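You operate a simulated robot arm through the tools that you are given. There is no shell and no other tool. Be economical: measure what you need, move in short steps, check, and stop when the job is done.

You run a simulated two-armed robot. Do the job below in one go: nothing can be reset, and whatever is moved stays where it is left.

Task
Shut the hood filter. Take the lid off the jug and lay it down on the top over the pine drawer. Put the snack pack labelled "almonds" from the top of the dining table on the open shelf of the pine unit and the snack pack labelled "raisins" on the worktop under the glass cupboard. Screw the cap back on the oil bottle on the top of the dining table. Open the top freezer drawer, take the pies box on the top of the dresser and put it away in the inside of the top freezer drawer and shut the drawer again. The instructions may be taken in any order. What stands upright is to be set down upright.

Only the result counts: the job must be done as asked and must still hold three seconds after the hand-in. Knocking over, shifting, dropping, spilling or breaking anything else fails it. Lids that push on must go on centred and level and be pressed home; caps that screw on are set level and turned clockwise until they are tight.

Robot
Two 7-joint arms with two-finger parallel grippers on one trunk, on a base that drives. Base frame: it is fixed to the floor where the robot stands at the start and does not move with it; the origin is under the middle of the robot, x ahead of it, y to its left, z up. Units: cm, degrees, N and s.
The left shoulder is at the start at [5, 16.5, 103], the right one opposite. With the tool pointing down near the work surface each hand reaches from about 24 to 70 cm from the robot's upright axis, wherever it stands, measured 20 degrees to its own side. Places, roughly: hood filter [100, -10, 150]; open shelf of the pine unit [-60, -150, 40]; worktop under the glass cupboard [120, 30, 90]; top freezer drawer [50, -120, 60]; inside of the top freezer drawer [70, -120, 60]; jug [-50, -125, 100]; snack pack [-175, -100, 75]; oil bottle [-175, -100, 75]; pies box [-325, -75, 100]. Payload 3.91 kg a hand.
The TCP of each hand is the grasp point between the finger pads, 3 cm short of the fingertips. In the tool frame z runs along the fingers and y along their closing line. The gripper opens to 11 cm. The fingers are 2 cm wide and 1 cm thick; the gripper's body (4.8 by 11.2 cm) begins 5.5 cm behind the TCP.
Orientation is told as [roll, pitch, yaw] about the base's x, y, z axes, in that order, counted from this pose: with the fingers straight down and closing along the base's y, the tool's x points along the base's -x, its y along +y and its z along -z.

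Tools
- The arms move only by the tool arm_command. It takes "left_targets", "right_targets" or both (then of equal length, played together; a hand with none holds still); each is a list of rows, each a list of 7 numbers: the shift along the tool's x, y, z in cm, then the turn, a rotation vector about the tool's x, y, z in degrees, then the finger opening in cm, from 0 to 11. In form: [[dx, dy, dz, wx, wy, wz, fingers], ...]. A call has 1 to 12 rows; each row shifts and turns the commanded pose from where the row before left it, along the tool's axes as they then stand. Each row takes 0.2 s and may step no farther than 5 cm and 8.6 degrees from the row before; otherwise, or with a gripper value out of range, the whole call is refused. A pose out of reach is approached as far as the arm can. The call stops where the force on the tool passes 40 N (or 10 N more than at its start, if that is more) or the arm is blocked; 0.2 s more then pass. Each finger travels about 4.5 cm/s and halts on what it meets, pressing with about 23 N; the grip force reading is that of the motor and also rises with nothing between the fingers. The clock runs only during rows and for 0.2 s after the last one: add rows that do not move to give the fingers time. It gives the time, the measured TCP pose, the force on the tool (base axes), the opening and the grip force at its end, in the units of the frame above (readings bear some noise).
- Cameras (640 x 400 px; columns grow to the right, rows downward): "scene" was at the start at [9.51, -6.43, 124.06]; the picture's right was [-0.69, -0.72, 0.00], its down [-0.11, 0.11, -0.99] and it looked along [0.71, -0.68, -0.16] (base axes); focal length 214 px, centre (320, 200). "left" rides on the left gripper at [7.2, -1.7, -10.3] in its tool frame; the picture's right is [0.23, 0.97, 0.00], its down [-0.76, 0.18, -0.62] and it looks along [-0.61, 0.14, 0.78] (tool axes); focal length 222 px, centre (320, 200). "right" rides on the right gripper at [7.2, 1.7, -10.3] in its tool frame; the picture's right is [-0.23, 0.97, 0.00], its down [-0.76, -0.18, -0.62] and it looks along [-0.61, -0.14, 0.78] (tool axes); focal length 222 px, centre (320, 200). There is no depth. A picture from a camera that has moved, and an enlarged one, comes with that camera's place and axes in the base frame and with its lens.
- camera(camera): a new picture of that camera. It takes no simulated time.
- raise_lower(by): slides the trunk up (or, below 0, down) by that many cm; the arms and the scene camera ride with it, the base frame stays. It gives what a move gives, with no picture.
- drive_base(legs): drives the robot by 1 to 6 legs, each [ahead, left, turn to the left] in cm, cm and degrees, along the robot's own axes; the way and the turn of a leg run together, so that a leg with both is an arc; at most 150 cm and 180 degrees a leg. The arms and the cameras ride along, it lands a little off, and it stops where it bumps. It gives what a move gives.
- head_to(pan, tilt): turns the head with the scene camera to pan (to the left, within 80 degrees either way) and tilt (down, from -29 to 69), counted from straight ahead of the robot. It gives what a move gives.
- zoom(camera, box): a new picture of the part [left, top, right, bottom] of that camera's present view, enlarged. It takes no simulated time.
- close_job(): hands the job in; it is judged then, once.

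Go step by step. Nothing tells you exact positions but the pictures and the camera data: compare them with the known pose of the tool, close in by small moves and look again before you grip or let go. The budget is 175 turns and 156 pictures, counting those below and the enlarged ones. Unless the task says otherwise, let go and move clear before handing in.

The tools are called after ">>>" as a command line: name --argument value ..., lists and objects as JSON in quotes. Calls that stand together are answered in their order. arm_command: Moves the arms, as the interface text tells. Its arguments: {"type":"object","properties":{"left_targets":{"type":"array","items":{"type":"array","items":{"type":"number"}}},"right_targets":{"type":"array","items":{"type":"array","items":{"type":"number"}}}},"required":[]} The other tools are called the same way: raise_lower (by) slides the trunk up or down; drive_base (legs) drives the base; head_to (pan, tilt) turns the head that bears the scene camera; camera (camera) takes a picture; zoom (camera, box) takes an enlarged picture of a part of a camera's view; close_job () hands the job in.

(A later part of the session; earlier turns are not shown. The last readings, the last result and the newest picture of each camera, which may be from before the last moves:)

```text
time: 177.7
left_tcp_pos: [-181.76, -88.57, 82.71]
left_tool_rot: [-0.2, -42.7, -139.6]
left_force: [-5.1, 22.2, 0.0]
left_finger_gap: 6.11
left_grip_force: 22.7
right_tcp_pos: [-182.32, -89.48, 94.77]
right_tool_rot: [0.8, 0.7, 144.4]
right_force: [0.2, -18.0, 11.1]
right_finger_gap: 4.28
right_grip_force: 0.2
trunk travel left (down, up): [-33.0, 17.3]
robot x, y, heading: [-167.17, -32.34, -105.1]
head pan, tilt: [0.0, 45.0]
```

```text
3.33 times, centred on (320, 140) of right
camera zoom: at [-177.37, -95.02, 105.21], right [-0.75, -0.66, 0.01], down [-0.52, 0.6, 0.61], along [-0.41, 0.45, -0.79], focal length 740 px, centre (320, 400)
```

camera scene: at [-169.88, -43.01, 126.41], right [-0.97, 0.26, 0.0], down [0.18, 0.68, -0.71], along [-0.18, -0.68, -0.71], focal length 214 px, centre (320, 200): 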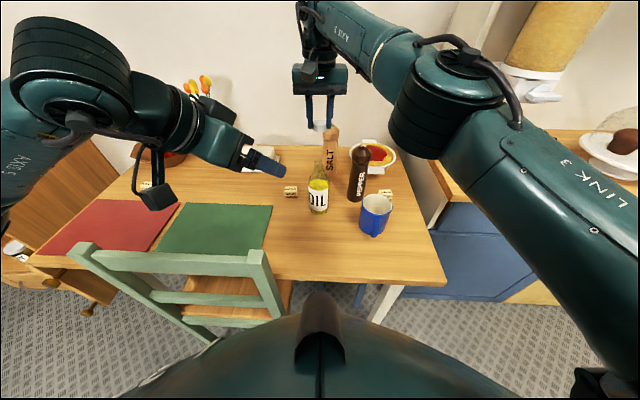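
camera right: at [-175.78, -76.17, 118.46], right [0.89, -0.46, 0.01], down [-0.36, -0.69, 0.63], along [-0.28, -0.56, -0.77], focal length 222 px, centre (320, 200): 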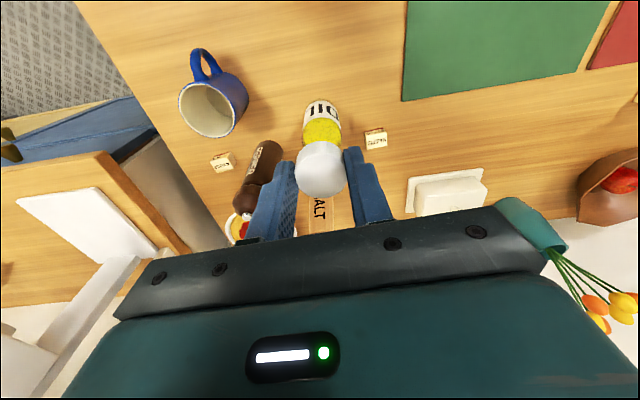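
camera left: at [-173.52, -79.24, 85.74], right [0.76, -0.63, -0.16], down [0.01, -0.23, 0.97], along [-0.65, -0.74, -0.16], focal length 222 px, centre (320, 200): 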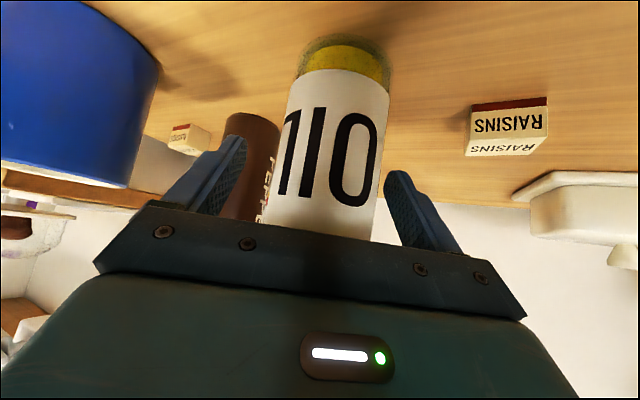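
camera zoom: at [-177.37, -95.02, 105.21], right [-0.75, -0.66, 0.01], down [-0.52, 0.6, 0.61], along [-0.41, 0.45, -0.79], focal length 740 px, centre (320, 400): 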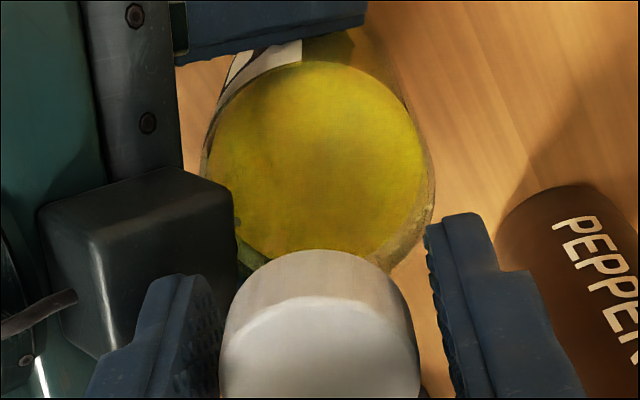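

The cap height did not change in the last stroke, so it seems seated. The fingers press sideways on the cap now; recentre, grip, and make one final tightening stroke.

>>> arm_command --right_targets '[[0, -0.5, 0, 0, 0, 0, 5], [0, 0, 0, 0, 0, 0, 5], [0, 0, 0, 0, 0, 0, 0], [0, 0, 0, 0, 0, 0, 0], [0, 0, 0, 0, 0, 0, 0], [0, 0, 0, 0, 0, 0, 0]]'

>>> zoom --camera "right" --box '[240, 80, 400, 200]'

>>> arm_command --right_targets '[[0, 0, 0.02, 0, 0, 8.4, 0], [0, 0, 0.02, 0, 0, 8.4, 0], [0, 0, 0.02, 0, 0, 8.4, 0], [0, 0, 0.02, 0, 0, 8.4, 0], [0, 0, 0.02, 0, 0, 8.4, 0], [0, 0, 0.02, 0, 0, 8.4, 0], [0, 0, 0.02, 0, 0, 8.4, 0], [0, 0, 0.02, 0, 0, 8.4, 0]]'

>>> zoom --camera "right" --box '[240, 80, 400, 200]'

>>> zoom --camera "left" --box '[120, 20, 520, 270]'

```text
time: 179.1
left_tcp_pos: [-181.68, -88.52, 82.68]
left_tool_rot: [-0.3, -42.7, -139.7]
left_force: [14.4, 35.8, 1.4]
left_finger_gap: 6.12
left_grip_force: 22.9
right_tcp_pos: [-182.15, -89.16, 94.84]
right_tool_rot: [1.2, 0.8, 144.1]
right_force: [-14.5, -32.0, 5.6]
right_finger_gap: 3.32
right_grip_force: 23.3
trunk travel left (down, up): [-33.0, 17.3]
robot x, y, heading: [-166.74, -32.1, -105.1]
head pan, tilt: [0.0, 45.0]
```

```text
3.33 times, centred on (320, 140) of right
camera zoom: at [-177.29, -94.72, 105.18], right [-0.75, -0.66, 0.02], down [-0.51, 0.61, 0.61], along [-0.41, 0.45, -0.79], focal length 740 px, centre (320, 400)
```

zoom: 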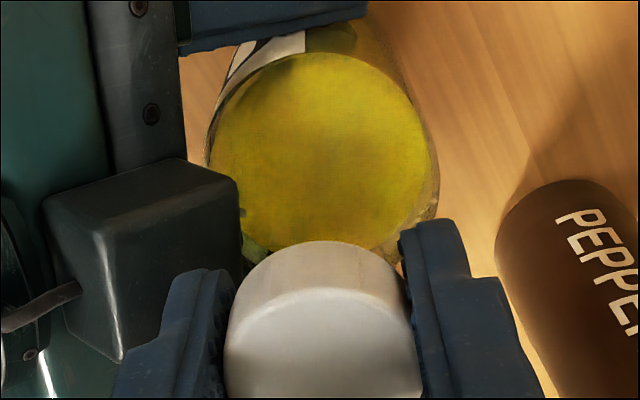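

```text
time: 180.9
left_tcp_pos: [-181.35, -89.04, 82.86]
left_tool_rot: [0.1, -42.8, -139.3]
left_force: [18.6, -0.4, 5.5]
left_finger_gap: 6.15
left_grip_force: 23.0
right_tcp_pos: [-181.97, -89.04, 94.54]
right_tool_rot: [-0.2, 0.8, 76.9]
right_force: [-14.7, -2.1, 2.2]
right_finger_gap: 3.35
right_grip_force: 23.0
trunk travel left (down, up): [-33.0, 17.3]
robot x, y, heading: [-166.85, -32.38, -105.1]
head pan, tilt: [0.0, 45.0]
```

```text
3.33 times, centred on (320, 140) of right
camera zoom: at [-185.13, -95.74, 105.07], right [-0.9, 0.44, -0.01], down [0.34, 0.71, 0.61], along [0.27, 0.55, -0.79], focal length 740 px, centre (320, 400)
```

zoom: 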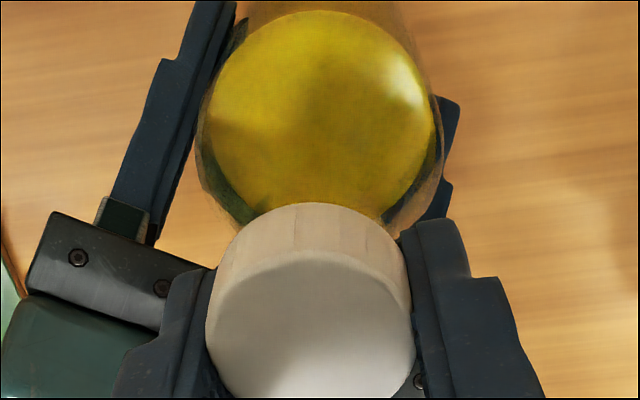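

```text
1.60 times, centred on (320, 145) of left
camera zoom: at [-173.05, -79.86, 85.46], right [0.76, -0.63, -0.15], down [0.01, -0.22, 0.97], along [-0.65, -0.74, -0.16], focal length 355 px, centre (320, 288)
```

zoom: 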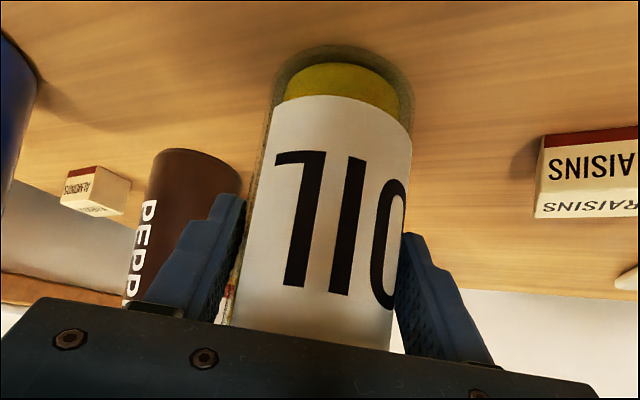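

The cap appears tight: it no longer sinks and the bottle starts to follow. A last stroke, then release the cap and rise.

>>> arm_command --right_targets '[[0, 0, 0.02, 0, 0, 8.4, 0], [0, 0, 0.02, 0, 0, 8.4, 0], [0, 0, 0.02, 0, 0, 8.4, 0], [0, 0, 0.02, 0, 0, 8.4, 0], [0, 0, 0.02, 0, 0, 8.4, 0], [0, 0, 0.02, 0, 0, 8.4, 0], [0, 0, 0.02, 0, 0, 8.4, 0], [0, 0, 0.02, 0, 0, 8.4, 0], [0, 0, 0.02, 0, 0, 8.4, 0]]'

>>> arm_command --right_targets '[[0, 0, 0, 0, 0, 0, 6], [0, 0, 0, 0, 0, 0, 6], [0, 0, 0, 0, 0, 0, 6], [0, 0, 0, 0, 0, 0, 6], [0, 0, -4, 0, 0, 0, 6], [0, 0, -4, 0, 0, 0, 6], [0, 0, -4, 0, 0, 0, 6]]'

>>> camera --camera "right"

```text
time: 182.9
left_tcp_pos: [-181.83, -88.47, 82.57]
left_tool_rot: [-0.5, -42.6, -139.8]
left_force: [-5.8, 10.2, 2.0]
left_finger_gap: 6.17
left_grip_force: 22.4
right_tcp_pos: [-181.92, -89.03, 94.56]
right_tool_rot: [-1.0, -0.2, 1.3]
right_force: [3.4, -8.5, 2.9]
right_finger_gap: 3.24
right_grip_force: 23.1
trunk travel left (down, up): [-33.0, 17.3]
robot x, y, heading: [-166.62, -32.27, -105.2]
head pan, tilt: [0.0, 45.0]
```

```text
time: 184.5
left_tcp_pos: [-181.57, -88.89, 82.58]
left_tool_rot: [-0.3, -42.7, -139.5]
left_force: [-0.7, -0.7, -4.5]
left_finger_gap: 6.09
left_grip_force: 23.2
right_tcp_pos: [-181.76, -88.84, 106.63]
right_tool_rot: [-0.9, -0.1, 1.4]
right_force: [0.1, -0.6, 0.1]
right_finger_gap: 6.02
right_grip_force: 0.0
trunk travel left (down, up): [-33.0, 17.3]
robot x, y, heading: [-166.89, -32.25, -105.0]
head pan, tilt: [0.0, 45.0]
```

```text
31 pictures are left
camera right: at [-189.03, -87.33, 116.83], right [0.2, 0.98, -0.01], down [0.76, -0.15, 0.63], along [0.61, -0.14, -0.78], focal length 222 px, centre (320, 200)
```

right: 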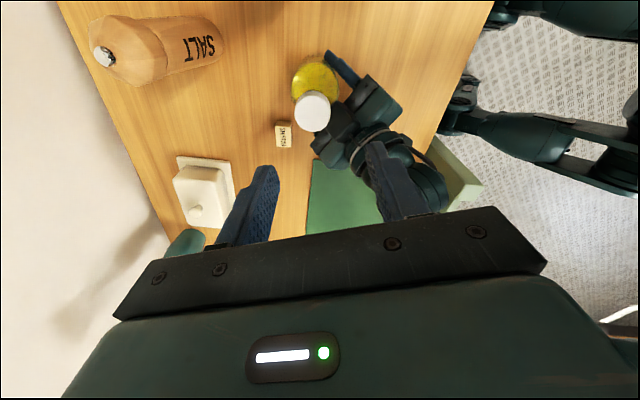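

The cap is on. Release the bottle with the left hand, retreat, and put the left hand back to pointing down; rewind the right wrist meanwhile.

>>> arm_command --left_targets '[[0, 0, 0, 0, 0, 0, 7], [0, 0, 0, 0, 0, 0, 9], [0, 0, 0, 0, 0, 0, 9.5], [0, 0, 0, 0, 0, 0, 9.5], [0, 0, -3, 0, 0, 0, 9.5], [0, 0, -4.5, 0, 0, 0, 9.5], [0, 0, -4.5, 0, 0, 0, 9.5], [0, 0, -4.5, 0, 0, 0, 9.5], [0, 0, -4.5, 0, 0, 0, 9.5]]'

>>> arm_command --left_targets '[[0, 0, -3, 0, 8.6, 0, 7], [0, 0, 0, 0, 8.6, 0, 7], [0, 0, 0, 0, 8.6, 0, 7], [0, 0, 0, 0, 8.6, 0, 7], [0, 0, 0, 0, 8.6, 0, 7], [0, 0, 0, 0, 0, -8.6, 7], [0, 0, 0, 0, 0, -8.6, 7], [0, 0, 0, 0, 0, -8.6, 7], [0, 0, 0, 0, 0, -8.6, 7]]' --right_targets '[[0, 0, -3, 0, 0, -8.5, 7], [0, 0, -3, 0, 0, -8.5, 7], [0, 0, 0, 0, 0, -8.5, 7], [0, 0, 0, 0, 0, -8.5, 7], [0, 0, 0, 0, 0, -8.5, 7], [0, 0, 0, 0, 0, -8.5, 7], [0, 0, 0, 0, 0, -8.5, 7], [0, 0, 0, 0, 0, -8.5, 7], [0, 0, 0, 0, 0, -8.5, 7]]'

>>> arm_command --right_targets '[[0, 0, 0, 0, 0, -8.5, 7], [0, 0, 0, 0, 0, -8.5, 7], [0, 0, 0, 0, 0, -8.5, 7], [0, 0, 0, 0, 0, -8.5, 7], [0, 0, 0, 0, 0, -8.5, 7], [0, 0, 0, 0, 0, -8.5, 7], [0, 0, 0, 0, 0, -8.5, 7], [0, 0, 0, 0, 0, -8.5, 7], [0, 0, 0, 0, 0, -8.5, 7], [0, 0, 0, 0, 0, -8.5, 7]]'

>>> arm_command --right_targets '[[0, 0, 0, 0, 0, -8.5, 7], [0, 0, 0, 0, 0, -8.5, 7], [0, 0, 0, 0, 0, -8.5, 7], [0, 0, 0, 0, 0, -8.5, 7], [0, 0, 0, 0, 0, -8.5, 7], [0, 0, 0, 0, 0, -8.5, 7], [0, 0, 0, 0, 0, -8.5, 7], [0, 0, 0, 0, 0, -8.5, 7], [0, 0, 0, 0, 0, -8.5, 7]]'

>>> camera --camera "scene"

```text
time: 186.5
left_tcp_pos: [-170.49, -79.38, 98.24]
left_tool_rot: [-0.3, -42.6, -139.4]
left_force: [-0.4, -0.1, -0.2]
left_finger_gap: 9.5
left_grip_force: 0.0
right_tcp_pos: [-181.82, -88.81, 106.52]
right_tool_rot: [-0.9, -0.1, 1.5]
right_force: [-0.2, 0.8, 0.2]
right_finger_gap: 5.99
right_grip_force: 0.1
trunk travel left (down, up): [-33.0, 17.3]
robot x, y, heading: [-166.9, -32.3, -105.0]
head pan, tilt: [0.0, 45.0]
```

```text
time: 188.5
left_tcp_pos: [-169.13, -78.5, 100.45]
left_tool_rot: [0.0, 0.3, -105.2]
left_force: [-0.5, -0.5, -0.3]
left_finger_gap: 6.99
left_grip_force: 0.1
right_tcp_pos: [-182.02, -88.24, 112.4]
right_tool_rot: [-0.5, 1.0, 78.2]
right_force: [-0.1, 0.6, -0.9]
right_finger_gap: 7.02
right_grip_force: 0.0
right hand out of reach, approached as far as the arm can: row 2
trunk travel left (down, up): [-33.0, 17.3]
robot x, y, heading: [-167.03, -32.28, -105.1]
head pan, tilt: [0.0, 45.0]
```

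```text
time: 190.7
left_tcp_pos: [-169.28, -78.38, 100.5]
left_tool_rot: [0.0, 0.4, -105.3]
left_force: [-0.8, 0.4, -0.4]
left_finger_gap: 7.0
left_grip_force: 0.1
right_tcp_pos: [-182.11, -88.36, 112.41]
right_tool_rot: [0.8, 0.4, 163.2]
right_force: [-0.6, 0.3, -0.7]
right_finger_gap: 6.97
right_grip_force: 0.2
trunk travel left (down, up): [-33.0, 17.3]
robot x, y, heading: [-166.93, -32.61, -104.8]
head pan, tilt: [0.0, 45.0]
```

```text
time: 192.7
left_tcp_pos: [-169.18, -78.39, 100.35]
left_tool_rot: [0.1, 0.4, -105.3]
left_force: [0.3, 0.6, -0.9]
left_finger_gap: 6.99
left_grip_force: 0.0
right_tcp_pos: [-182.11, -88.31, 112.45]
right_tool_rot: [0.6, -0.7, -120.3]
right_force: [0.1, -0.1, 0.6]
right_finger_gap: 7.01
right_grip_force: 0.0
trunk travel left (down, up): [-33.0, 17.3]
robot x, y, heading: [-166.93, -32.11, -105.1]
head pan, tilt: [0.0, 45.0]
```

```text
30 pictures are left
camera scene: at [-169.89, -43.02, 126.4], right [-0.97, 0.26, 0.0], down [0.18, 0.68, -0.71], along [-0.18, -0.68, -0.71], focal length 214 px, centre (320, 200)
```

scene: 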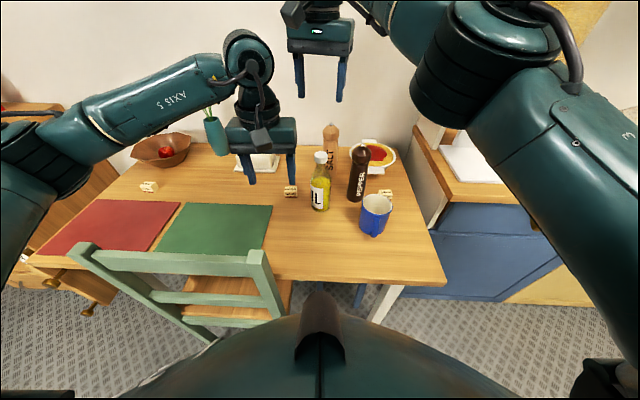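

Bottle stands, capped. Now the raisins with the left hand: move over them.

>>> arm_command --left_targets '[[-4.05, 0.05, 2.4, 0, 0, 0, 6.5], [-4.05, 0.05, 2.4, 0, 0, 0, 6.5], [-4.05, 0.05, 2.4, 0, 0, 0, 6.5], [-4.05, 0.05, 2.4, 0, 0, 0, 6.5], [-4.05, 0.05, 2.4, 0, 0, 0, 6.5], [0, 0, 0, 0, 0, 0, 6.5]]'

>>> camera --camera "left"

```text
time: 194.1
left_tcp_pos: [-173.73, -97.36, 88.08]
left_tool_rot: [0.0, 0.3, -105.5]
left_force: [0.3, 0.5, -1.0]
left_finger_gap: 6.49
left_grip_force: 0.1
left hand out of reach, approached as far as the arm can: row 5
right_tcp_pos: [-181.95, -88.37, 112.32]
right_tool_rot: [0.6, -0.7, -120.4]
right_force: [-0.5, 0.4, -0.3]
right_finger_gap: 6.99
right_grip_force: 0.1
trunk travel left (down, up): [-33.0, 17.3]
robot x, y, heading: [-166.66, -32.3, -105.1]
head pan, tilt: [0.0, 45.0]
```

```text
29 pictures are left
camera left: at [-173.47, -89.98, 98.48], right [1.0, -0.04, 0.0], down [-0.03, -0.78, 0.62], along [-0.02, -0.62, -0.79], focal length 222 px, centre (320, 200)
```

left: 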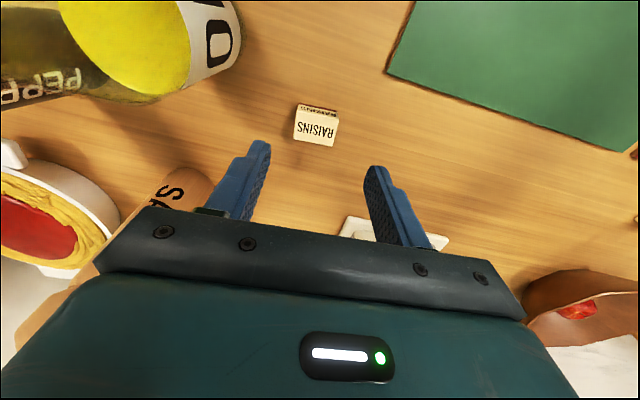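

Raisins directly below. Fine-adjust, lower and grip.

>>> arm_command --left_targets '[[-0.2, -0.27, 3, 0, 0, 0, 6.5], [0, 0, 3, 0, 0, 0, 6.5], [0, 0, 2, 0, 0, 0, 6.5], [0, 0, 1.5, 0, 0, 0, 6.5], [0, 0, 0, 0, 0, 0, 6.5], [0, 0, 0, 0, 0, 0, 2], [0, 0, 0, 0, 0, 0, 2], [0, 0, 0, 0, 0, 0, 2], [0, 0, 0, 0, 0, 0, 2]]'

```text
time: 196.1
left_tcp_pos: [-173.26, -96.05, 78.83]
left_tool_rot: [-0.1, 0.4, -105.3]
left_force: [-0.1, 0.1, -0.2]
left_finger_gap: 3.89
left_grip_force: 23.0
left hand out of reach, approached as far as the arm can: row 1, 2, 3
right_tcp_pos: [-182.1, -88.24, 112.4]
right_tool_rot: [0.5, -0.8, -120.5]
right_force: [0.1, 0.3, 0.1]
right_finger_gap: 7.01
right_grip_force: 0.0
trunk travel left (down, up): [-33.0, 17.3]
robot x, y, heading: [-166.69, -32.48, -105.1]
head pan, tilt: [0.0, 45.0]
```

Gripped but at the reach limit, on the pack's near edge. Open, roll the base forward 1.5 cm, and regrip more centrally.

>>> arm_command --left_targets '[[0, 0, 0, 0, 0, 0, 6.5], [0, 0, 0, 0, 0, 0, 6.5], [0, 0, 0, 0, 0, 0, 6.5]]'

>>> drive_base --legs '[[1.5, 0, 0]]'

>>> zoom --camera "left" --box '[200, 100, 440, 250]'

```text
time: 196.9
left_tcp_pos: [-173.32, -96.01, 78.83]
left_tool_rot: [-0.1, 0.4, -105.2]
left_force: [-0.8, -0.4, 0.5]
left_finger_gap: 6.51
left_grip_force: 0.1
right_tcp_pos: [-182.08, -88.3, 112.41]
right_tool_rot: [0.6, -0.7, -120.5]
right_force: [0.1, -0.3, -0.1]
right_finger_gap: 6.99
right_grip_force: 0.0
trunk travel left (down, up): [-33.0, 17.3]
robot x, y, heading: [-167.41, -32.04, -105.2]
head pan, tilt: [0.0, 45.0]
```

```text
time: 197.7
left_tcp_pos: [-173.63, -97.54, 78.88]
left_tool_rot: [0.1, 0.4, -105.3]
left_force: [-0.7, 0.4, 0.3]
left_finger_gap: 6.5
left_grip_force: 0.0
right_tcp_pos: [-182.46, -89.83, 112.43]
right_tool_rot: [0.6, -0.6, -120.5]
right_force: [-0.5, -0.5, -0.5]
right_finger_gap: 6.99
right_grip_force: 0.0
trunk travel left (down, up): [-33.0, 17.3]
robot x, y, heading: [-166.97, -33.75, -105.1]
head pan, tilt: [0.0, 45.0]
```

```text
2.67 times, centred on (320, 175) of left
camera zoom: at [-173.4, -90.22, 89.15], right [1.0, -0.04, 0.0], down [-0.03, -0.79, 0.62], along [-0.02, -0.62, -0.79], focal length 592 px, centre (320, 267)
```

zoom: 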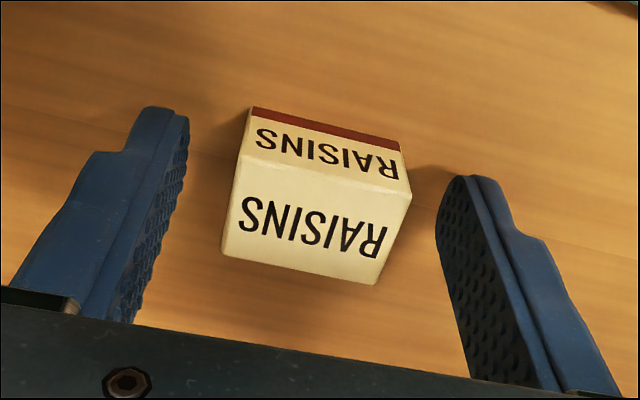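

Centred. Close, lift the raisins and draw back; orient the right hand (turned and tilted) for the almonds.

>>> arm_command --left_targets '[[0, 0, 0, 0, 0, 0, 2], [0, 0, 0, 0, 0, 0, 2], [0, 0, 0, 0, 0, 0, 2], [0, 0, 0, 0, 0, 0, 2], [0, 0, -3, 0, 0, 0, 2], [0, 0, -4, 0, 0, 0, 2], [3, 0, -3, 0, 0, 0, 2], [4, 0, -2, 0, 0, 0, 2], [4, 0, -2, 0, 0, 0, 2], [4, 0, 0, 0, 0, 0, 2], [4, 0, 0, 0, 0, 0, 2]]' --right_targets '[[0, 0, 0, 0, 0, 0, 7], [0, 0, 0, 0, 0, 0, 7], [0, 0, 0, 0, 0, 0, 7], [0, 0, 0, 0, 0, -8.6, 7], [0, 0, 0, 0, 0, -8.6, 7], [0, 0, 0, 0, 0, -8.6, 7], [0, 0, 0, 0, 0, -8.6, 7], [0, 0, 0, 0, -7.5, 0, 7], [0, 0, 0, 0, -7.5, 0, 7], [0, 0, 0, 0, -7.5, 0, 7], [0, 0, 0, 0, -7.5, 0, 7]]'

>>> arm_command --right_targets '[[1.37, -3.68, -0.79, 0, 0, 0, 7], [1.37, -3.68, -0.79, 0, 0, 0, 7], [1.37, -3.68, -0.79, 0, 0, 0, 7], [1.37, -3.68, -0.79, 0, 0, 0, 7], [1.37, -3.68, -0.79, 0, 0, 0, 7], [1.37, -3.68, -0.79, 0, 0, 0, 7], [2, 0, 3.46, 0, 0, 0, 7], [2, 0, 3.46, 0, 0, 0, 7], [2, 0, 3.46, 0, 0, 0, 7], [0, 0, 0, 0, 0, 0, 7]]'

>>> camera --camera "right"

```text
time: 200.1
left_tcp_pos: [-168.58, -79.24, 93.13]
left_tool_rot: [-0.1, 0.3, -105.2]
left_force: [-0.2, -0.7, -0.1]
left_finger_gap: 3.91
left_grip_force: 23.2
right_tcp_pos: [-182.44, -89.78, 112.38]
right_tool_rot: [0.1, -31.0, -86.2]
right_force: [0.1, 0.4, -0.1]
right_finger_gap: 7.0
right_grip_force: 0.1
trunk travel left (down, up): [-33.0, 17.3]
robot x, y, heading: [-167.28, -33.42, -105.2]
head pan, tilt: [0.0, 45.0]
```

```text
time: 202.2
left_tcp_pos: [-168.56, -79.31, 93.06]
left_tool_rot: [0.0, 0.4, -105.3]
left_force: [0.0, -0.6, -0.5]
left_finger_gap: 3.87
left_grip_force: 23.4
right_tcp_pos: [-204.94, -81.95, 100.58]
right_tool_rot: [0.0, -30.9, -86.1]
right_force: [0.8, 1.1, 0.1]
right_finger_gap: 7.02
right_grip_force: 0.1
trunk travel left (down, up): [-33.0, 17.3]
robot x, y, heading: [-167.36, -33.68, -105.1]
head pan, tilt: [0.0, 45.0]
```

```text
27 pictures are left
camera right: at [-204.02, -70.44, 105.6], right [0.98, -0.13, 0.12], down [-0.16, -0.34, 0.93], along [-0.08, -0.93, -0.36], focal length 222 px, centre (320, 200)
```

right: 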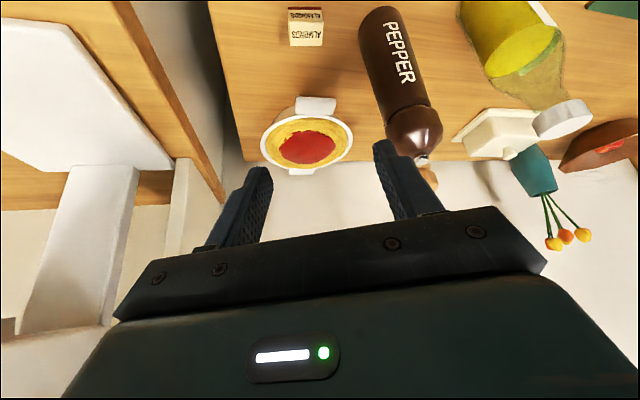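

Almonds located at (-204.6,-87.9). Approach along the tilted tool axis.

>>> arm_command --right_targets '[[3.15, 0, 0, 0, 0, 0, 6.3], [3.14, 0, 0, 0, 0, 0, 6.3], [0, 0, 4, 0, 0, 0, 6.3], [0, 0, 4, 0, 0, 0, 6.3], [0, 0, 4, 0, 0, 0, 6.3], [0, 0, 4, 0, 0, 0, 6.3], [0, 0, 2, 0, 0, 0, 6.3], [0, 0, 0, 0, 0, 0, 6.3]]'

>>> camera --camera "right"

```text
time: 204.1
left_tcp_pos: [-168.5, -79.43, 93.2]
left_tool_rot: [0.1, 0.4, -105.3]
left_force: [-0.6, -0.4, -0.2]
left_finger_gap: 3.91
left_grip_force: 22.8
right_tcp_pos: [-204.76, -86.21, 81.92]
right_tool_rot: [0.1, -30.8, -86.1]
right_force: [-0.3, -0.9, -1.4]
right_finger_gap: 6.33
right_grip_force: 0.1
trunk travel left (down, up): [-33.0, 17.3]
robot x, y, heading: [-167.66, -34.03, -105.2]
head pan, tilt: [0.0, 45.0]
```

```text
26 pictures are left
camera right: at [-203.8, -74.59, 87.01], right [0.98, -0.13, 0.12], down [-0.16, -0.34, 0.93], along [-0.08, -0.93, -0.36], focal length 222 px, centre (320, 200)
```

right: 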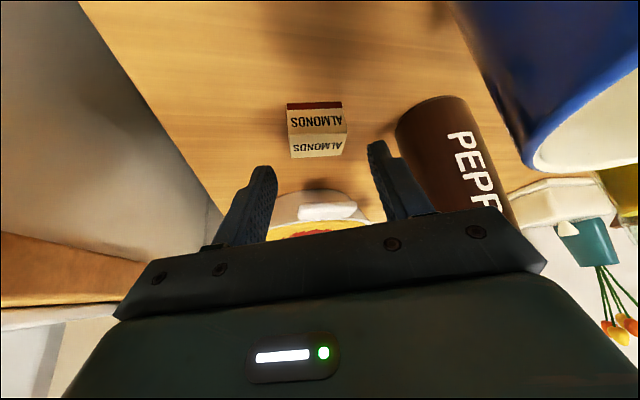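

Aligned. Advance 4 cm, grip, and lift.

>>> arm_command --right_targets '[[0, 0, 2, 0, 0, 0, 6.3], [0, 0, 2, 0, 0, 0, 6.3], [0, 0, 0, 0, 0, 0, 6.3], [0, 0, 0, 0, 0, 0, 2], [0, 0, 0, 0, 0, 0, 2], [0, 0, 0, 0, 0, 0, 2], [0, 0, 0, 0, 0, 0, 2], [-1.03, 0, -1.72, 0, 0, 0, 2], [-2.05, 0, -3.4, 0, 0, 0, 2], [-2.05, 0, -3.4, 0, 0, 0, 2], [-2.05, 0, -3.4, 0, 0, 0, 2]]'

>>> camera --camera "right"

```text
time: 206.4
left_tcp_pos: [-168.6, -79.32, 93.05]
left_tool_rot: [0.0, 0.3, -105.3]
left_force: [-0.4, 0.9, -0.9]
left_finger_gap: 3.89
left_grip_force: 22.7
right_tcp_pos: [-204.72, -88.24, 92.25]
right_tool_rot: [0.0, -30.9, -86.1]
right_force: [0.7, 0.3, -0.6]
right_finger_gap: 3.92
right_grip_force: 23.2
trunk travel left (down, up): [-33.0, 17.3]
robot x, y, heading: [-167.23, -33.8, -105.4]
head pan, tilt: [0.0, 45.0]
```

```text
25 pictures are left
camera right: at [-203.77, -76.73, 97.35], right [0.98, -0.13, 0.12], down [-0.16, -0.35, 0.93], along [-0.08, -0.93, -0.36], focal length 222 px, centre (320, 200)
```

right: 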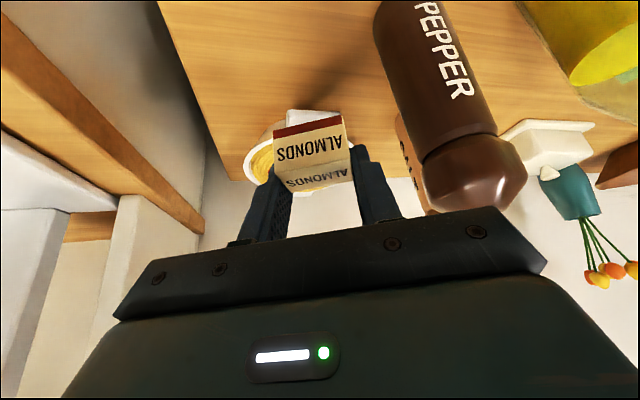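

Both packs are held. Raise and draw in both hands, then back away from the table and strafe to the pine unit.

>>> arm_command --left_targets '[[0, 0, -4, 0, 0, 0, 2], [0, 0, -4, 0, 0, 0, 2], [0, 0, -4, 0, 0, 0, 2], [3, 0, 0, 0, 0, 0, 2], [3, 0, 0, 0, 0, 0, 2], [3, 0, 0, 0, 0, 0, 2], [0, 0, 0, 0, 0, 0, 2]]' --right_targets '[[-2.05, 0, -3.43, 0, 0, 0, 2], [-2.05, 0, -3.43, 0, 0, 0, 2], [-2.05, 0, -3.43, 0, 0, 0, 2], [3.2, 0, -1.93, 0, 0, 0, 2], [3.2, 0, -1.93, 0, 0, 0, 2], [3.2, 0, -1.93, 0, 0, 0, 2], [3.2, 0, -1.93, 0, 0, 0, 2]]'

>>> drive_base --legs '[[-35, 0, 0], [0, 149, 0]]'

>>> head_to --pan 0 --tilt 30

>>> camera --camera "scene"

```text
time: 208.1
left_tcp_pos: [-166.31, -70.53, 105.03]
left_tool_rot: [0.0, 0.3, -105.2]
left_force: [-0.2, 0.5, 0.1]
left_finger_gap: 3.9
left_grip_force: 23.7
right_tcp_pos: [-205.83, -73.12, 104.36]
right_tool_rot: [0.1, -30.9, -86.2]
right_force: [0.2, -0.1, 0.0]
right_finger_gap: 3.91
right_grip_force: 23.0
trunk travel left (down, up): [-33.0, 17.3]
robot x, y, heading: [-167.56, -33.62, -105.2]
head pan, tilt: [0.0, 45.0]
```

```text
time: 217.3
left_tcp_pos: [-18.19, -81.41, 105.12]
left_tool_rot: [0.1, 0.4, -109.1]
left_force: [0.3, -0.7, 0.3]
left_finger_gap: 3.9
left_grip_force: 23.2
right_tcp_pos: [-57.63, -81.49, 104.26]
right_tool_rot: [0.1, -30.9, -89.9]
right_force: [0.2, 0.1, -0.7]
right_finger_gap: 3.91
right_grip_force: 22.5
trunk travel left (down, up): [-33.0, 17.3]
robot x, y, heading: [-16.76, -44.44, -108.9]
head pan, tilt: [0.0, 45.0]
```

```text
time: 218.0
left_tcp_pos: [-18.09, -81.41, 105.09]
left_tool_rot: [-0.1, 0.4, -109.0]
left_force: [-0.1, 0.3, -0.8]
left_finger_gap: 3.9
left_grip_force: 22.9
right_tcp_pos: [-57.55, -81.59, 104.26]
right_tool_rot: [0.1, -30.9, -89.9]
right_force: [0.3, 0.0, -0.6]
right_finger_gap: 3.91
right_grip_force: 22.7
trunk travel left (down, up): [-33.0, 17.3]
robot x, y, heading: [-16.55, -44.56, -109.0]
head pan, tilt: [0.0, 30.0]
```

```text
24 pictures are left
camera scene: at [-20.56, -56.02, 128.66], right [-0.95, 0.32, 0.0], down [0.16, 0.47, -0.87], along [-0.28, -0.82, -0.5], focal length 214 px, centre (320, 200)
```

scene: 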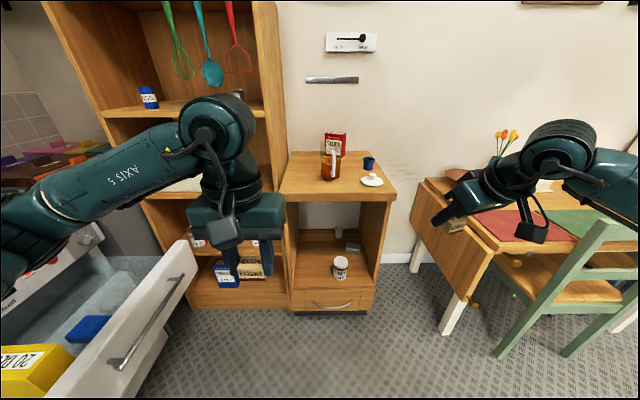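

Shelf board at z≈40.6; free spot left of the honey jar. Square up, drive closer, and lower the trunk fully.

>>> drive_base --legs '[[0, 0, 3.4], [26, 0, 0]]'

>>> raise_lower --by -33

```text
time: 220.3
left_tcp_pos: [-22.56, -106.08, 105.13]
left_tool_rot: [0.0, 0.4, -105.6]
left_force: [-0.6, -0.9, 0.9]
left_finger_gap: 3.91
left_grip_force: 22.8
right_tcp_pos: [-62.0, -108.63, 104.36]
right_tool_rot: [0.1, -30.9, -86.4]
right_force: [-0.6, 0.0, -0.2]
right_finger_gap: 3.93
right_grip_force: 23.2
trunk travel left (down, up): [-33.0, 17.3]
robot x, y, heading: [-23.3, -69.55, -105.5]
head pan, tilt: [0.0, 30.0]
```

```text
time: 223.6
left_tcp_pos: [-22.52, -105.95, 72.12]
left_tool_rot: [0.0, 0.4, -105.5]
left_force: [1.0, 0.5, -0.2]
left_finger_gap: 3.88
left_grip_force: 22.3
right_tcp_pos: [-61.96, -108.58, 71.33]
right_tool_rot: [0.1, -31.0, -86.4]
right_force: [-0.6, 0.8, -0.3]
right_finger_gap: 3.9
right_grip_force: 23.4
trunk travel left (down, up): [0.0, 50.3]
robot x, y, heading: [-23.08, -69.63, -105.2]
head pan, tilt: [0.0, 30.0]
```

>>> arm_command --right_targets '[[2.2, 0, 3.65, 0, 0, 0, 2], [2.2, 0, 3.65, 0, 0, 0, 2], [2.2, 0, 3.65, 0, 0, 0, 2], [2.2, 0, 3.65, 0, 0, 0, 2], [2.2, 0, 3.65, 0, 0, 0, 2], [-1.04, 3.63, 0.63, 0, 0, 0, 2], [-1.04, 3.63, 0.63, 0, 0, 0, 2], [-1.04, 3.63, 0.63, 0, 0, 0, 2], [-1.04, 3.63, 0.63, 0, 0, 0, 2], [-1.04, 3.63, 0.63, 0, 0, 0, 2], [-1.04, 3.63, 0.63, 0, 0, 0, 2], [0, 0, 0, 0, 0, 0, 2]]'

>>> camera --camera "right"

```text
time: 226.2
left_tcp_pos: [-22.57, -105.96, 72.16]
left_tool_rot: [0.0, 0.4, -105.6]
left_force: [-0.1, -0.5, 0.9]
left_finger_gap: 3.89
left_grip_force: 22.6
right_tcp_pos: [-39.92, -114.3, 50.1]
right_tool_rot: [0.2, -30.9, -86.5]
right_force: [0.6, 0.6, 0.0]
right_finger_gap: 3.93
right_grip_force: 22.8
trunk travel left (down, up): [0.0, 50.3]
robot x, y, heading: [-23.47, -69.24, -105.2]
head pan, tilt: [0.0, 30.0]
```

```text
23 pictures are left
camera right: at [-38.85, -102.91, 55.18], right [0.98, -0.13, 0.12], down [-0.16, -0.34, 0.93], along [-0.08, -0.93, -0.36], focal length 222 px, centre (320, 200)
```

right: 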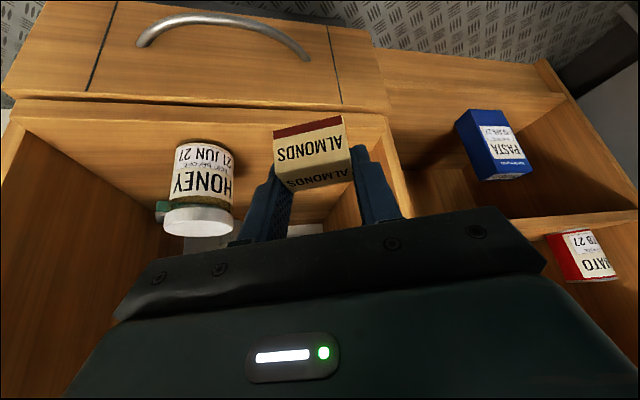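

Move the pack in over the shelf, left of the honey.

>>> arm_command --right_targets '[[-2.82, -1.28, 2.74, 0, 0, 0, 2], [-2.82, -1.28, 2.74, 0, 0, 0, 2], [-2.82, -1.28, 2.74, 0, 0, 0, 2], [-2.82, -1.28, 2.74, 0, 0, 0, 2], [0, 0, 0, 0, 0, 0, 2]]'

>>> camera --camera "right"

```text
time: 227.4
left_tcp_pos: [-22.57, -106.08, 72.11]
left_tool_rot: [0.0, 0.4, -105.5]
left_force: [0.0, -0.1, -0.1]
left_finger_gap: 3.92
left_grip_force: 23.1
right_tcp_pos: [-43.79, -130.23, 46.2]
right_tool_rot: [0.1, -31.0, -86.3]
right_force: [0.7, -0.6, -0.5]
right_finger_gap: 3.89
right_grip_force: 23.2
trunk travel left (down, up): [0.0, 50.3]
robot x, y, heading: [-23.42, -69.2, -105.3]
head pan, tilt: [0.0, 30.0]
```

```text
22 pictures are left
camera right: at [-42.76, -118.78, 51.3], right [0.98, -0.13, 0.12], down [-0.16, -0.34, 0.93], along [-0.08, -0.93, -0.36], focal length 222 px, centre (320, 200)
```

right: 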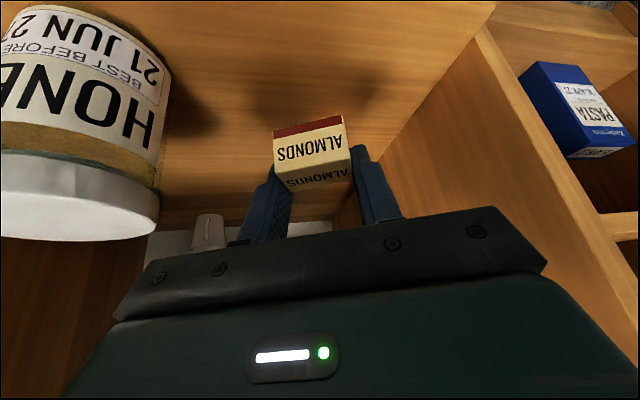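

Inside, clear. Lower until contact.

>>> arm_command --right_targets '[[0.41, 0, 0.69, 0, 0, 0, 2], [0.36, 0, 0.6, 0, 0, 0, 2], [0, 0, 0, 0, 0, 0, 2]]'

>>> arm_command --right_targets '[[0.15, 0, 0.26, 0, 0, 0, 2], [0.15, 0, 0.26, 0, 0, 0, 2], [0, 0, 0, 0, 0, 0, 2]]'

```text
time: 228.2
left_tcp_pos: [-22.66, -106.0, 72.14]
left_tool_rot: [-0.1, 0.4, -105.6]
left_force: [-0.5, 0.2, 0.4]
left_finger_gap: 3.89
left_grip_force: 22.6
right_tcp_pos: [-43.84, -130.08, 44.65]
right_tool_rot: [0.0, -30.8, -86.4]
right_force: [0.3, -0.2, 0.1]
right_finger_gap: 3.9
right_grip_force: 23.4
trunk travel left (down, up): [0.0, 50.3]
robot x, y, heading: [-23.69, -69.35, -105.3]
head pan, tilt: [0.0, 30.0]
```

```text
time: 229.0
left_tcp_pos: [-22.66, -106.04, 71.99]
left_tool_rot: [0.0, 0.4, -105.5]
left_force: [0.1, -0.3, -1.3]
left_finger_gap: 3.91
left_grip_force: 22.7
right_tcp_pos: [-43.91, -129.92, 44.24]
right_tool_rot: [0.1, -30.9, -86.4]
right_force: [0.3, -0.1, 0.2]
right_finger_gap: 3.91
right_grip_force: 23.2
trunk travel left (down, up): [0.0, 50.3]
robot x, y, heading: [-23.25, -68.99, -105.2]
head pan, tilt: [0.0, 30.0]
```

>>> arm_command --right_targets '[[0.15, 0, 0.26, 0, 0, 0, 2], [0.15, 0, 0.26, 0, 0, 0, 2], [0, 0, 0, 0, 0, 0, 2]]'

>>> arm_command --right_targets '[[0.13, 0, 0.21, 0, 0, 0, 2], [0.13, 0, 0.21, 0, 0, 0, 2], [0, 0, 0, 0, 0, 0, 2]]'

```text
time: 229.8
left_tcp_pos: [-22.53, -106.09, 72.21]
left_tool_rot: [0.1, 0.3, -105.6]
left_force: [0.2, -0.3, -0.2]
left_finger_gap: 3.9
left_grip_force: 22.7
right_tcp_pos: [-43.86, -130.1, 43.61]
right_tool_rot: [0.1, -30.9, -86.3]
right_force: [0.0, -0.7, 0.0]
right_finger_gap: 3.89
right_grip_force: 23.0
trunk travel left (down, up): [0.0, 50.3]
robot x, y, heading: [-23.19, -69.56, -105.5]
head pan, tilt: [0.0, 30.0]
```

```text
time: 230.6
left_tcp_pos: [-22.47, -105.93, 72.19]
left_tool_rot: [0.0, 0.3, -105.5]
left_force: [-0.5, -0.6, 0.7]
left_finger_gap: 3.89
left_grip_force: 22.4
right_tcp_pos: [-43.9, -130.16, 43.11]
right_tool_rot: [0.2, -30.9, -86.3]
right_force: [-0.3, 0.1, 0.5]
right_finger_gap: 3.92
right_grip_force: 23.1
trunk travel left (down, up): [0.0, 50.3]
robot x, y, heading: [-23.35, -69.09, -105.4]
head pan, tilt: [0.0, 30.0]
```

>>> arm_command --right_targets '[[0.13, 0, 0.21, 0, 0, 0, 2], [0.13, 0, 0.21, 0, 0, 0, 2], [0, 0, 0, 0, 0, 0, 2]]'

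>>> arm_command --right_targets '[[0.13, 0, 0.21, 0, 0, 0, 2], [0.13, 0, 0.21, 0, 0, 0, 2], [0, 0, 0, 0, 0, 0, 2]]'

>>> zoom --camera "right" --box '[200, 40, 440, 220]'

```text
time: 231.4
left_tcp_pos: [-22.55, -106.12, 72.12]
left_tool_rot: [-0.1, 0.4, -105.6]
left_force: [0.6, -0.5, -0.3]
left_finger_gap: 3.87
left_grip_force: 22.9
right_tcp_pos: [-43.91, -130.05, 42.67]
right_tool_rot: [0.0, -30.9, -86.4]
right_force: [-0.3, -0.9, -1.1]
right_finger_gap: 3.9
right_grip_force: 23.4
trunk travel left (down, up): [0.0, 50.3]
robot x, y, heading: [-23.15, -69.21, -105.5]
head pan, tilt: [0.0, 30.0]
```

```text
time: 232.2
left_tcp_pos: [-22.57, -106.14, 72.11]
left_tool_rot: [0.0, 0.5, -105.5]
left_force: [0.0, -0.4, 0.2]
left_finger_gap: 3.89
left_grip_force: 22.7
right_tcp_pos: [-43.84, -129.99, 42.22]
right_tool_rot: [0.1, -30.8, -86.4]
right_force: [-0.5, -0.6, 0.1]
right_finger_gap: 3.88
right_grip_force: 23.1
trunk travel left (down, up): [0.0, 50.3]
robot x, y, heading: [-23.43, -69.59, -105.2]
head pan, tilt: [0.0, 30.0]
```

```text
2.22 times, centred on (320, 130) of right
camera zoom: at [-42.92, -118.56, 47.27], right [0.98, -0.13, 0.12], down [-0.16, -0.34, 0.93], along [-0.08, -0.93, -0.36], focal length 494 px, centre (320, 356)
```

zoom: 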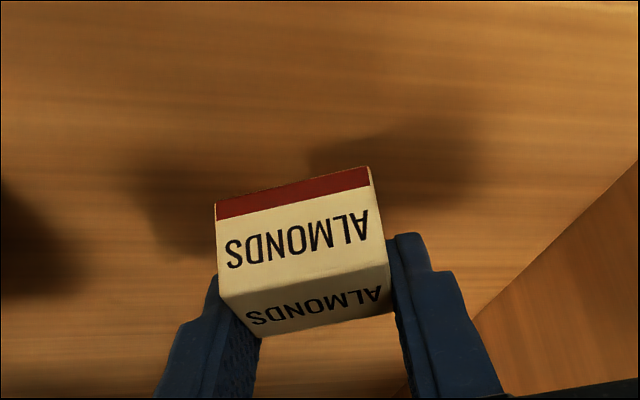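

Still above the board (shadow is apart). Continue lowering.

>>> arm_command --right_targets '[[0.13, 0, 0.21, 0, 0, 0, 2], [0.13, 0, 0.21, 0, 0, 0, 2], [0.13, 0, 0.21, 0, 0, 0, 2], [0.13, 0, 0.21, 0, 0, 0, 2], [0, 0, 0, 0, 0, 0, 2]]'

>>> arm_command --right_targets '[[0.13, 0, 0.21, 0, 0, 0, 2], [0.13, 0, 0.21, 0, 0, 0, 2], [0, 0, 0, 0, 0, 0, 2]]'

>>> arm_command --right_targets '[[0.13, 0, 0.21, 0, 0, 0, 2], [0.13, 0, 0.21, 0, 0, 0, 2], [0, 0, 0, 0, 0, 0, 2]]'

```text
time: 233.4
left_tcp_pos: [-22.7, -106.19, 72.08]
left_tool_rot: [0.0, 0.4, -105.5]
left_force: [1.2, 0.1, -1.0]
left_finger_gap: 3.87
left_grip_force: 22.6
right_tcp_pos: [-43.83, -129.92, 41.19]
right_tool_rot: [0.1, -30.9, -86.3]
right_force: [0.1, 0.1, 0.0]
right_finger_gap: 3.9
right_grip_force: 22.7
trunk travel left (down, up): [0.0, 50.3]
robot x, y, heading: [-23.59, -69.36, -105.5]
head pan, tilt: [0.0, 30.0]
```

```text
time: 234.2
left_tcp_pos: [-22.64, -106.01, 71.97]
left_tool_rot: [0.0, 0.3, -105.6]
left_force: [0.4, -0.1, -0.3]
left_finger_gap: 3.9
left_grip_force: 23.4
right_tcp_pos: [-43.92, -130.03, 40.69]
right_tool_rot: [0.1, -30.9, -86.3]
right_force: [-0.4, 0.8, -0.3]
right_finger_gap: 3.9
right_grip_force: 23.4
trunk travel left (down, up): [0.0, 50.3]
robot x, y, heading: [-23.72, -69.52, -105.4]
head pan, tilt: [0.0, 30.0]
```

```text
time: 235.0
left_tcp_pos: [-22.6, -106.01, 72.13]
left_tool_rot: [0.1, 0.4, -105.5]
left_force: [0.1, -0.4, -0.6]
left_finger_gap: 3.87
left_grip_force: 23.0
right_tcp_pos: [-43.96, -129.91, 40.24]
right_tool_rot: [0.1, -30.9, -86.4]
right_force: [-0.5, 0.5, -0.3]
right_finger_gap: 3.92
right_grip_force: 22.7
trunk travel left (down, up): [0.0, 50.3]
robot x, y, heading: [-23.34, -69.14, -105.3]
head pan, tilt: [0.0, 30.0]
```

>>> arm_command --right_targets '[[0.13, 0, 0.21, 0, 0, 0, 2], [0.13, 0, 0.21, 0, 0, 0, 2], [0, 0, 0, 0, 0, 0, 2]]'

>>> arm_command --right_targets '[[0.13, 0, 0.21, 0, 0, 0, 2], [0.13, 0, 0.21, 0, 0, 0, 2], [0, 0, 0, 0, 0, 0, 2]]'

>>> zoom --camera "right" --box '[200, 40, 440, 220]'

```text
time: 235.8
left_tcp_pos: [-22.63, -105.92, 72.01]
left_tool_rot: [0.0, 0.5, -105.6]
left_force: [-1.7, 0.1, -0.8]
left_finger_gap: 3.89
left_grip_force: 22.7
right_tcp_pos: [-43.9, -130.01, 39.72]
right_tool_rot: [0.1, -30.9, -86.3]
right_force: [-0.3, 0.6, -0.4]
right_finger_gap: 3.91
right_grip_force: 22.8
trunk travel left (down, up): [0.0, 50.3]
robot x, y, heading: [-23.44, -69.45, -105.2]
head pan, tilt: [0.0, 30.0]
```

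```text
time: 236.6
left_tcp_pos: [-22.51, -105.97, 72.17]
left_tool_rot: [0.0, 0.3, -105.5]
left_force: [0.2, 1.3, 0.0]
left_finger_gap: 3.89
left_grip_force: 22.9
right_tcp_pos: [-43.98, -130.01, 39.26]
right_tool_rot: [0.1, -30.8, -86.3]
right_force: [-0.7, 0.4, 0.8]
right_finger_gap: 3.91
right_grip_force: 22.9
trunk travel left (down, up): [0.0, 50.3]
robot x, y, heading: [-23.37, -69.31, -105.1]
head pan, tilt: [0.0, 30.0]
```

```text
2.22 times, centred on (320, 130) of right
camera zoom: at [-42.93, -118.53, 44.41], right [0.98, -0.13, 0.12], down [-0.16, -0.34, 0.93], along [-0.08, -0.93, -0.36], focal length 494 px, centre (320, 356)
```

zoom: 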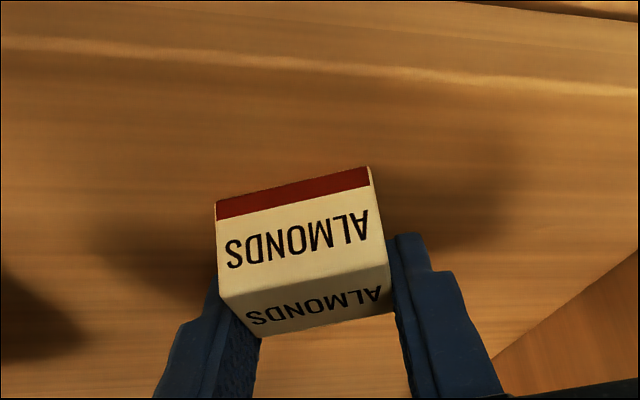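

>>> arm_command --right_targets '[[0.13, 0, 0.21, 0, 0, 0, 2], [0.13, 0, 0.21, 0, 0, 0, 2], [0, 0, 0, 0, 0, 0, 2]]'

>>> arm_command --right_targets '[[0.13, 0, 0.21, 0, 0, 0, 2], [0.13, 0, 0.21, 0, 0, 0, 2], [0, 0, 0, 0, 0, 0, 2]]'

>>> arm_command --right_targets '[[0.13, 0, 0.21, 0, 0, 0, 2], [0.13, 0, 0.21, 0, 0, 0, 2], [0, 0, 0, 0, 0, 0, 2]]'

```text
time: 237.4
left_tcp_pos: [-22.51, -105.94, 72.23]
left_tool_rot: [0.0, 0.3, -105.5]
left_force: [0.1, 0.6, 0.2]
left_finger_gap: 3.88
left_grip_force: 23.0
right_tcp_pos: [-43.92, -130.03, 39.23]
right_tool_rot: [0.0, -31.3, -86.2]
right_force: [0.0, -3.0, 17.4]
right_finger_gap: 3.93
right_grip_force: 22.8
trunk travel left (down, up): [0.0, 50.3]
robot x, y, heading: [-23.45, -69.93, -105.3]
head pan, tilt: [0.0, 30.0]
```

```text
time: 237.9
left_tcp_pos: [-22.49, -105.97, 72.19]
left_tool_rot: [0.0, 0.3, -105.4]
left_force: [0.4, 0.0, -0.3]
left_finger_gap: 3.88
left_grip_force: 23.5
right_tcp_pos: [-43.93, -130.27, 39.04]
right_tool_rot: [0.1, -31.7, -86.4]
right_force: [1.1, -0.7, 12.2]
right_finger_gap: 3.92
right_grip_force: 22.7
trunk travel left (down, up): [0.0, 50.3]
robot x, y, heading: [-23.29, -69.18, -105.6]
head pan, tilt: [0.0, 30.0]
stopped in row 2 (right hand): the force on the tool passed its limit (the readings are from after the stop); the commanded pose is now the measured one
```

```text
time: 238.5
left_tcp_pos: [-22.64, -105.99, 72.3]
left_tool_rot: [0.0, 0.3, -105.6]
left_force: [-0.4, -0.3, 0.7]
left_finger_gap: 3.9
left_grip_force: 22.8
right_tcp_pos: [-43.87, -130.5, 39.11]
right_tool_rot: [0.3, -32.0, -86.4]
right_force: [0.7, -0.3, 12.0]
right_finger_gap: 3.92
right_grip_force: 22.8
trunk travel left (down, up): [0.0, 50.3]
robot x, y, heading: [-23.32, -69.12, -105.3]
head pan, tilt: [0.0, 30.0]
stopped in row 3 (right hand): the force on the tool passed its limit (the readings are from after the stop); the commanded pose is now the measured one
```

Contact with the shelf board. Release and back out.

>>> arm_command --right_targets '[[0, 0, 0, 0, 0, 0, 5], [0, 0, 0, 0, 0, 0, 6.5], [0, 0, 0, 0, 0, 0, 6.5], [0, 0, -2, 0, 0, 0, 6.5], [0, 0, -4, 0, 0, 0, 6.5], [0, 0, -4, 0, 0, 0, 6.5]]'

>>> camera --camera "right"

>>> drive_base --legs '[[-35, 0, 0]]'

```text
time: 239.9
left_tcp_pos: [-22.61, -105.93, 72.09]
left_tool_rot: [-0.1, 0.4, -105.4]
left_force: [-0.5, -0.2, -0.8]
left_finger_gap: 3.9
left_grip_force: 22.8
right_tcp_pos: [-44.47, -125.04, 47.1]
right_tool_rot: [0.2, -31.5, -86.6]
right_force: [-0.1, 0.8, 0.2]
right_finger_gap: 6.49
right_grip_force: 0.1
trunk travel left (down, up): [0.0, 50.3]
robot x, y, heading: [-23.36, -69.53, -105.6]
head pan, tilt: [0.0, 30.0]
```

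```text
19 pictures are left
camera right: at [-43.4, -113.51, 52.13], right [0.98, -0.13, 0.12], down [-0.16, -0.33, 0.93], along [-0.08, -0.93, -0.35], focal length 222 px, centre (320, 200)
```

right: 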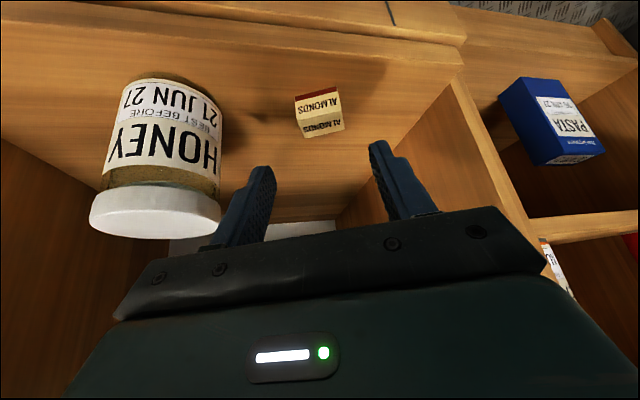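

```text
time: 242.2
left_tcp_pos: [-13.13, -72.74, 72.02]
left_tool_rot: [0.1, 0.5, -104.7]
left_force: [-0.2, 0.2, -0.6]
left_finger_gap: 3.9
left_grip_force: 23.0
right_tcp_pos: [-34.51, -92.23, 47.22]
right_tool_rot: [0.2, -31.7, -85.5]
right_force: [0.2, -0.1, 0.3]
right_finger_gap: 6.52
right_grip_force: 0.2
trunk travel left (down, up): [0.0, 50.3]
robot x, y, heading: [-14.1, -36.27, -104.5]
head pan, tilt: [0.0, 30.0]
```

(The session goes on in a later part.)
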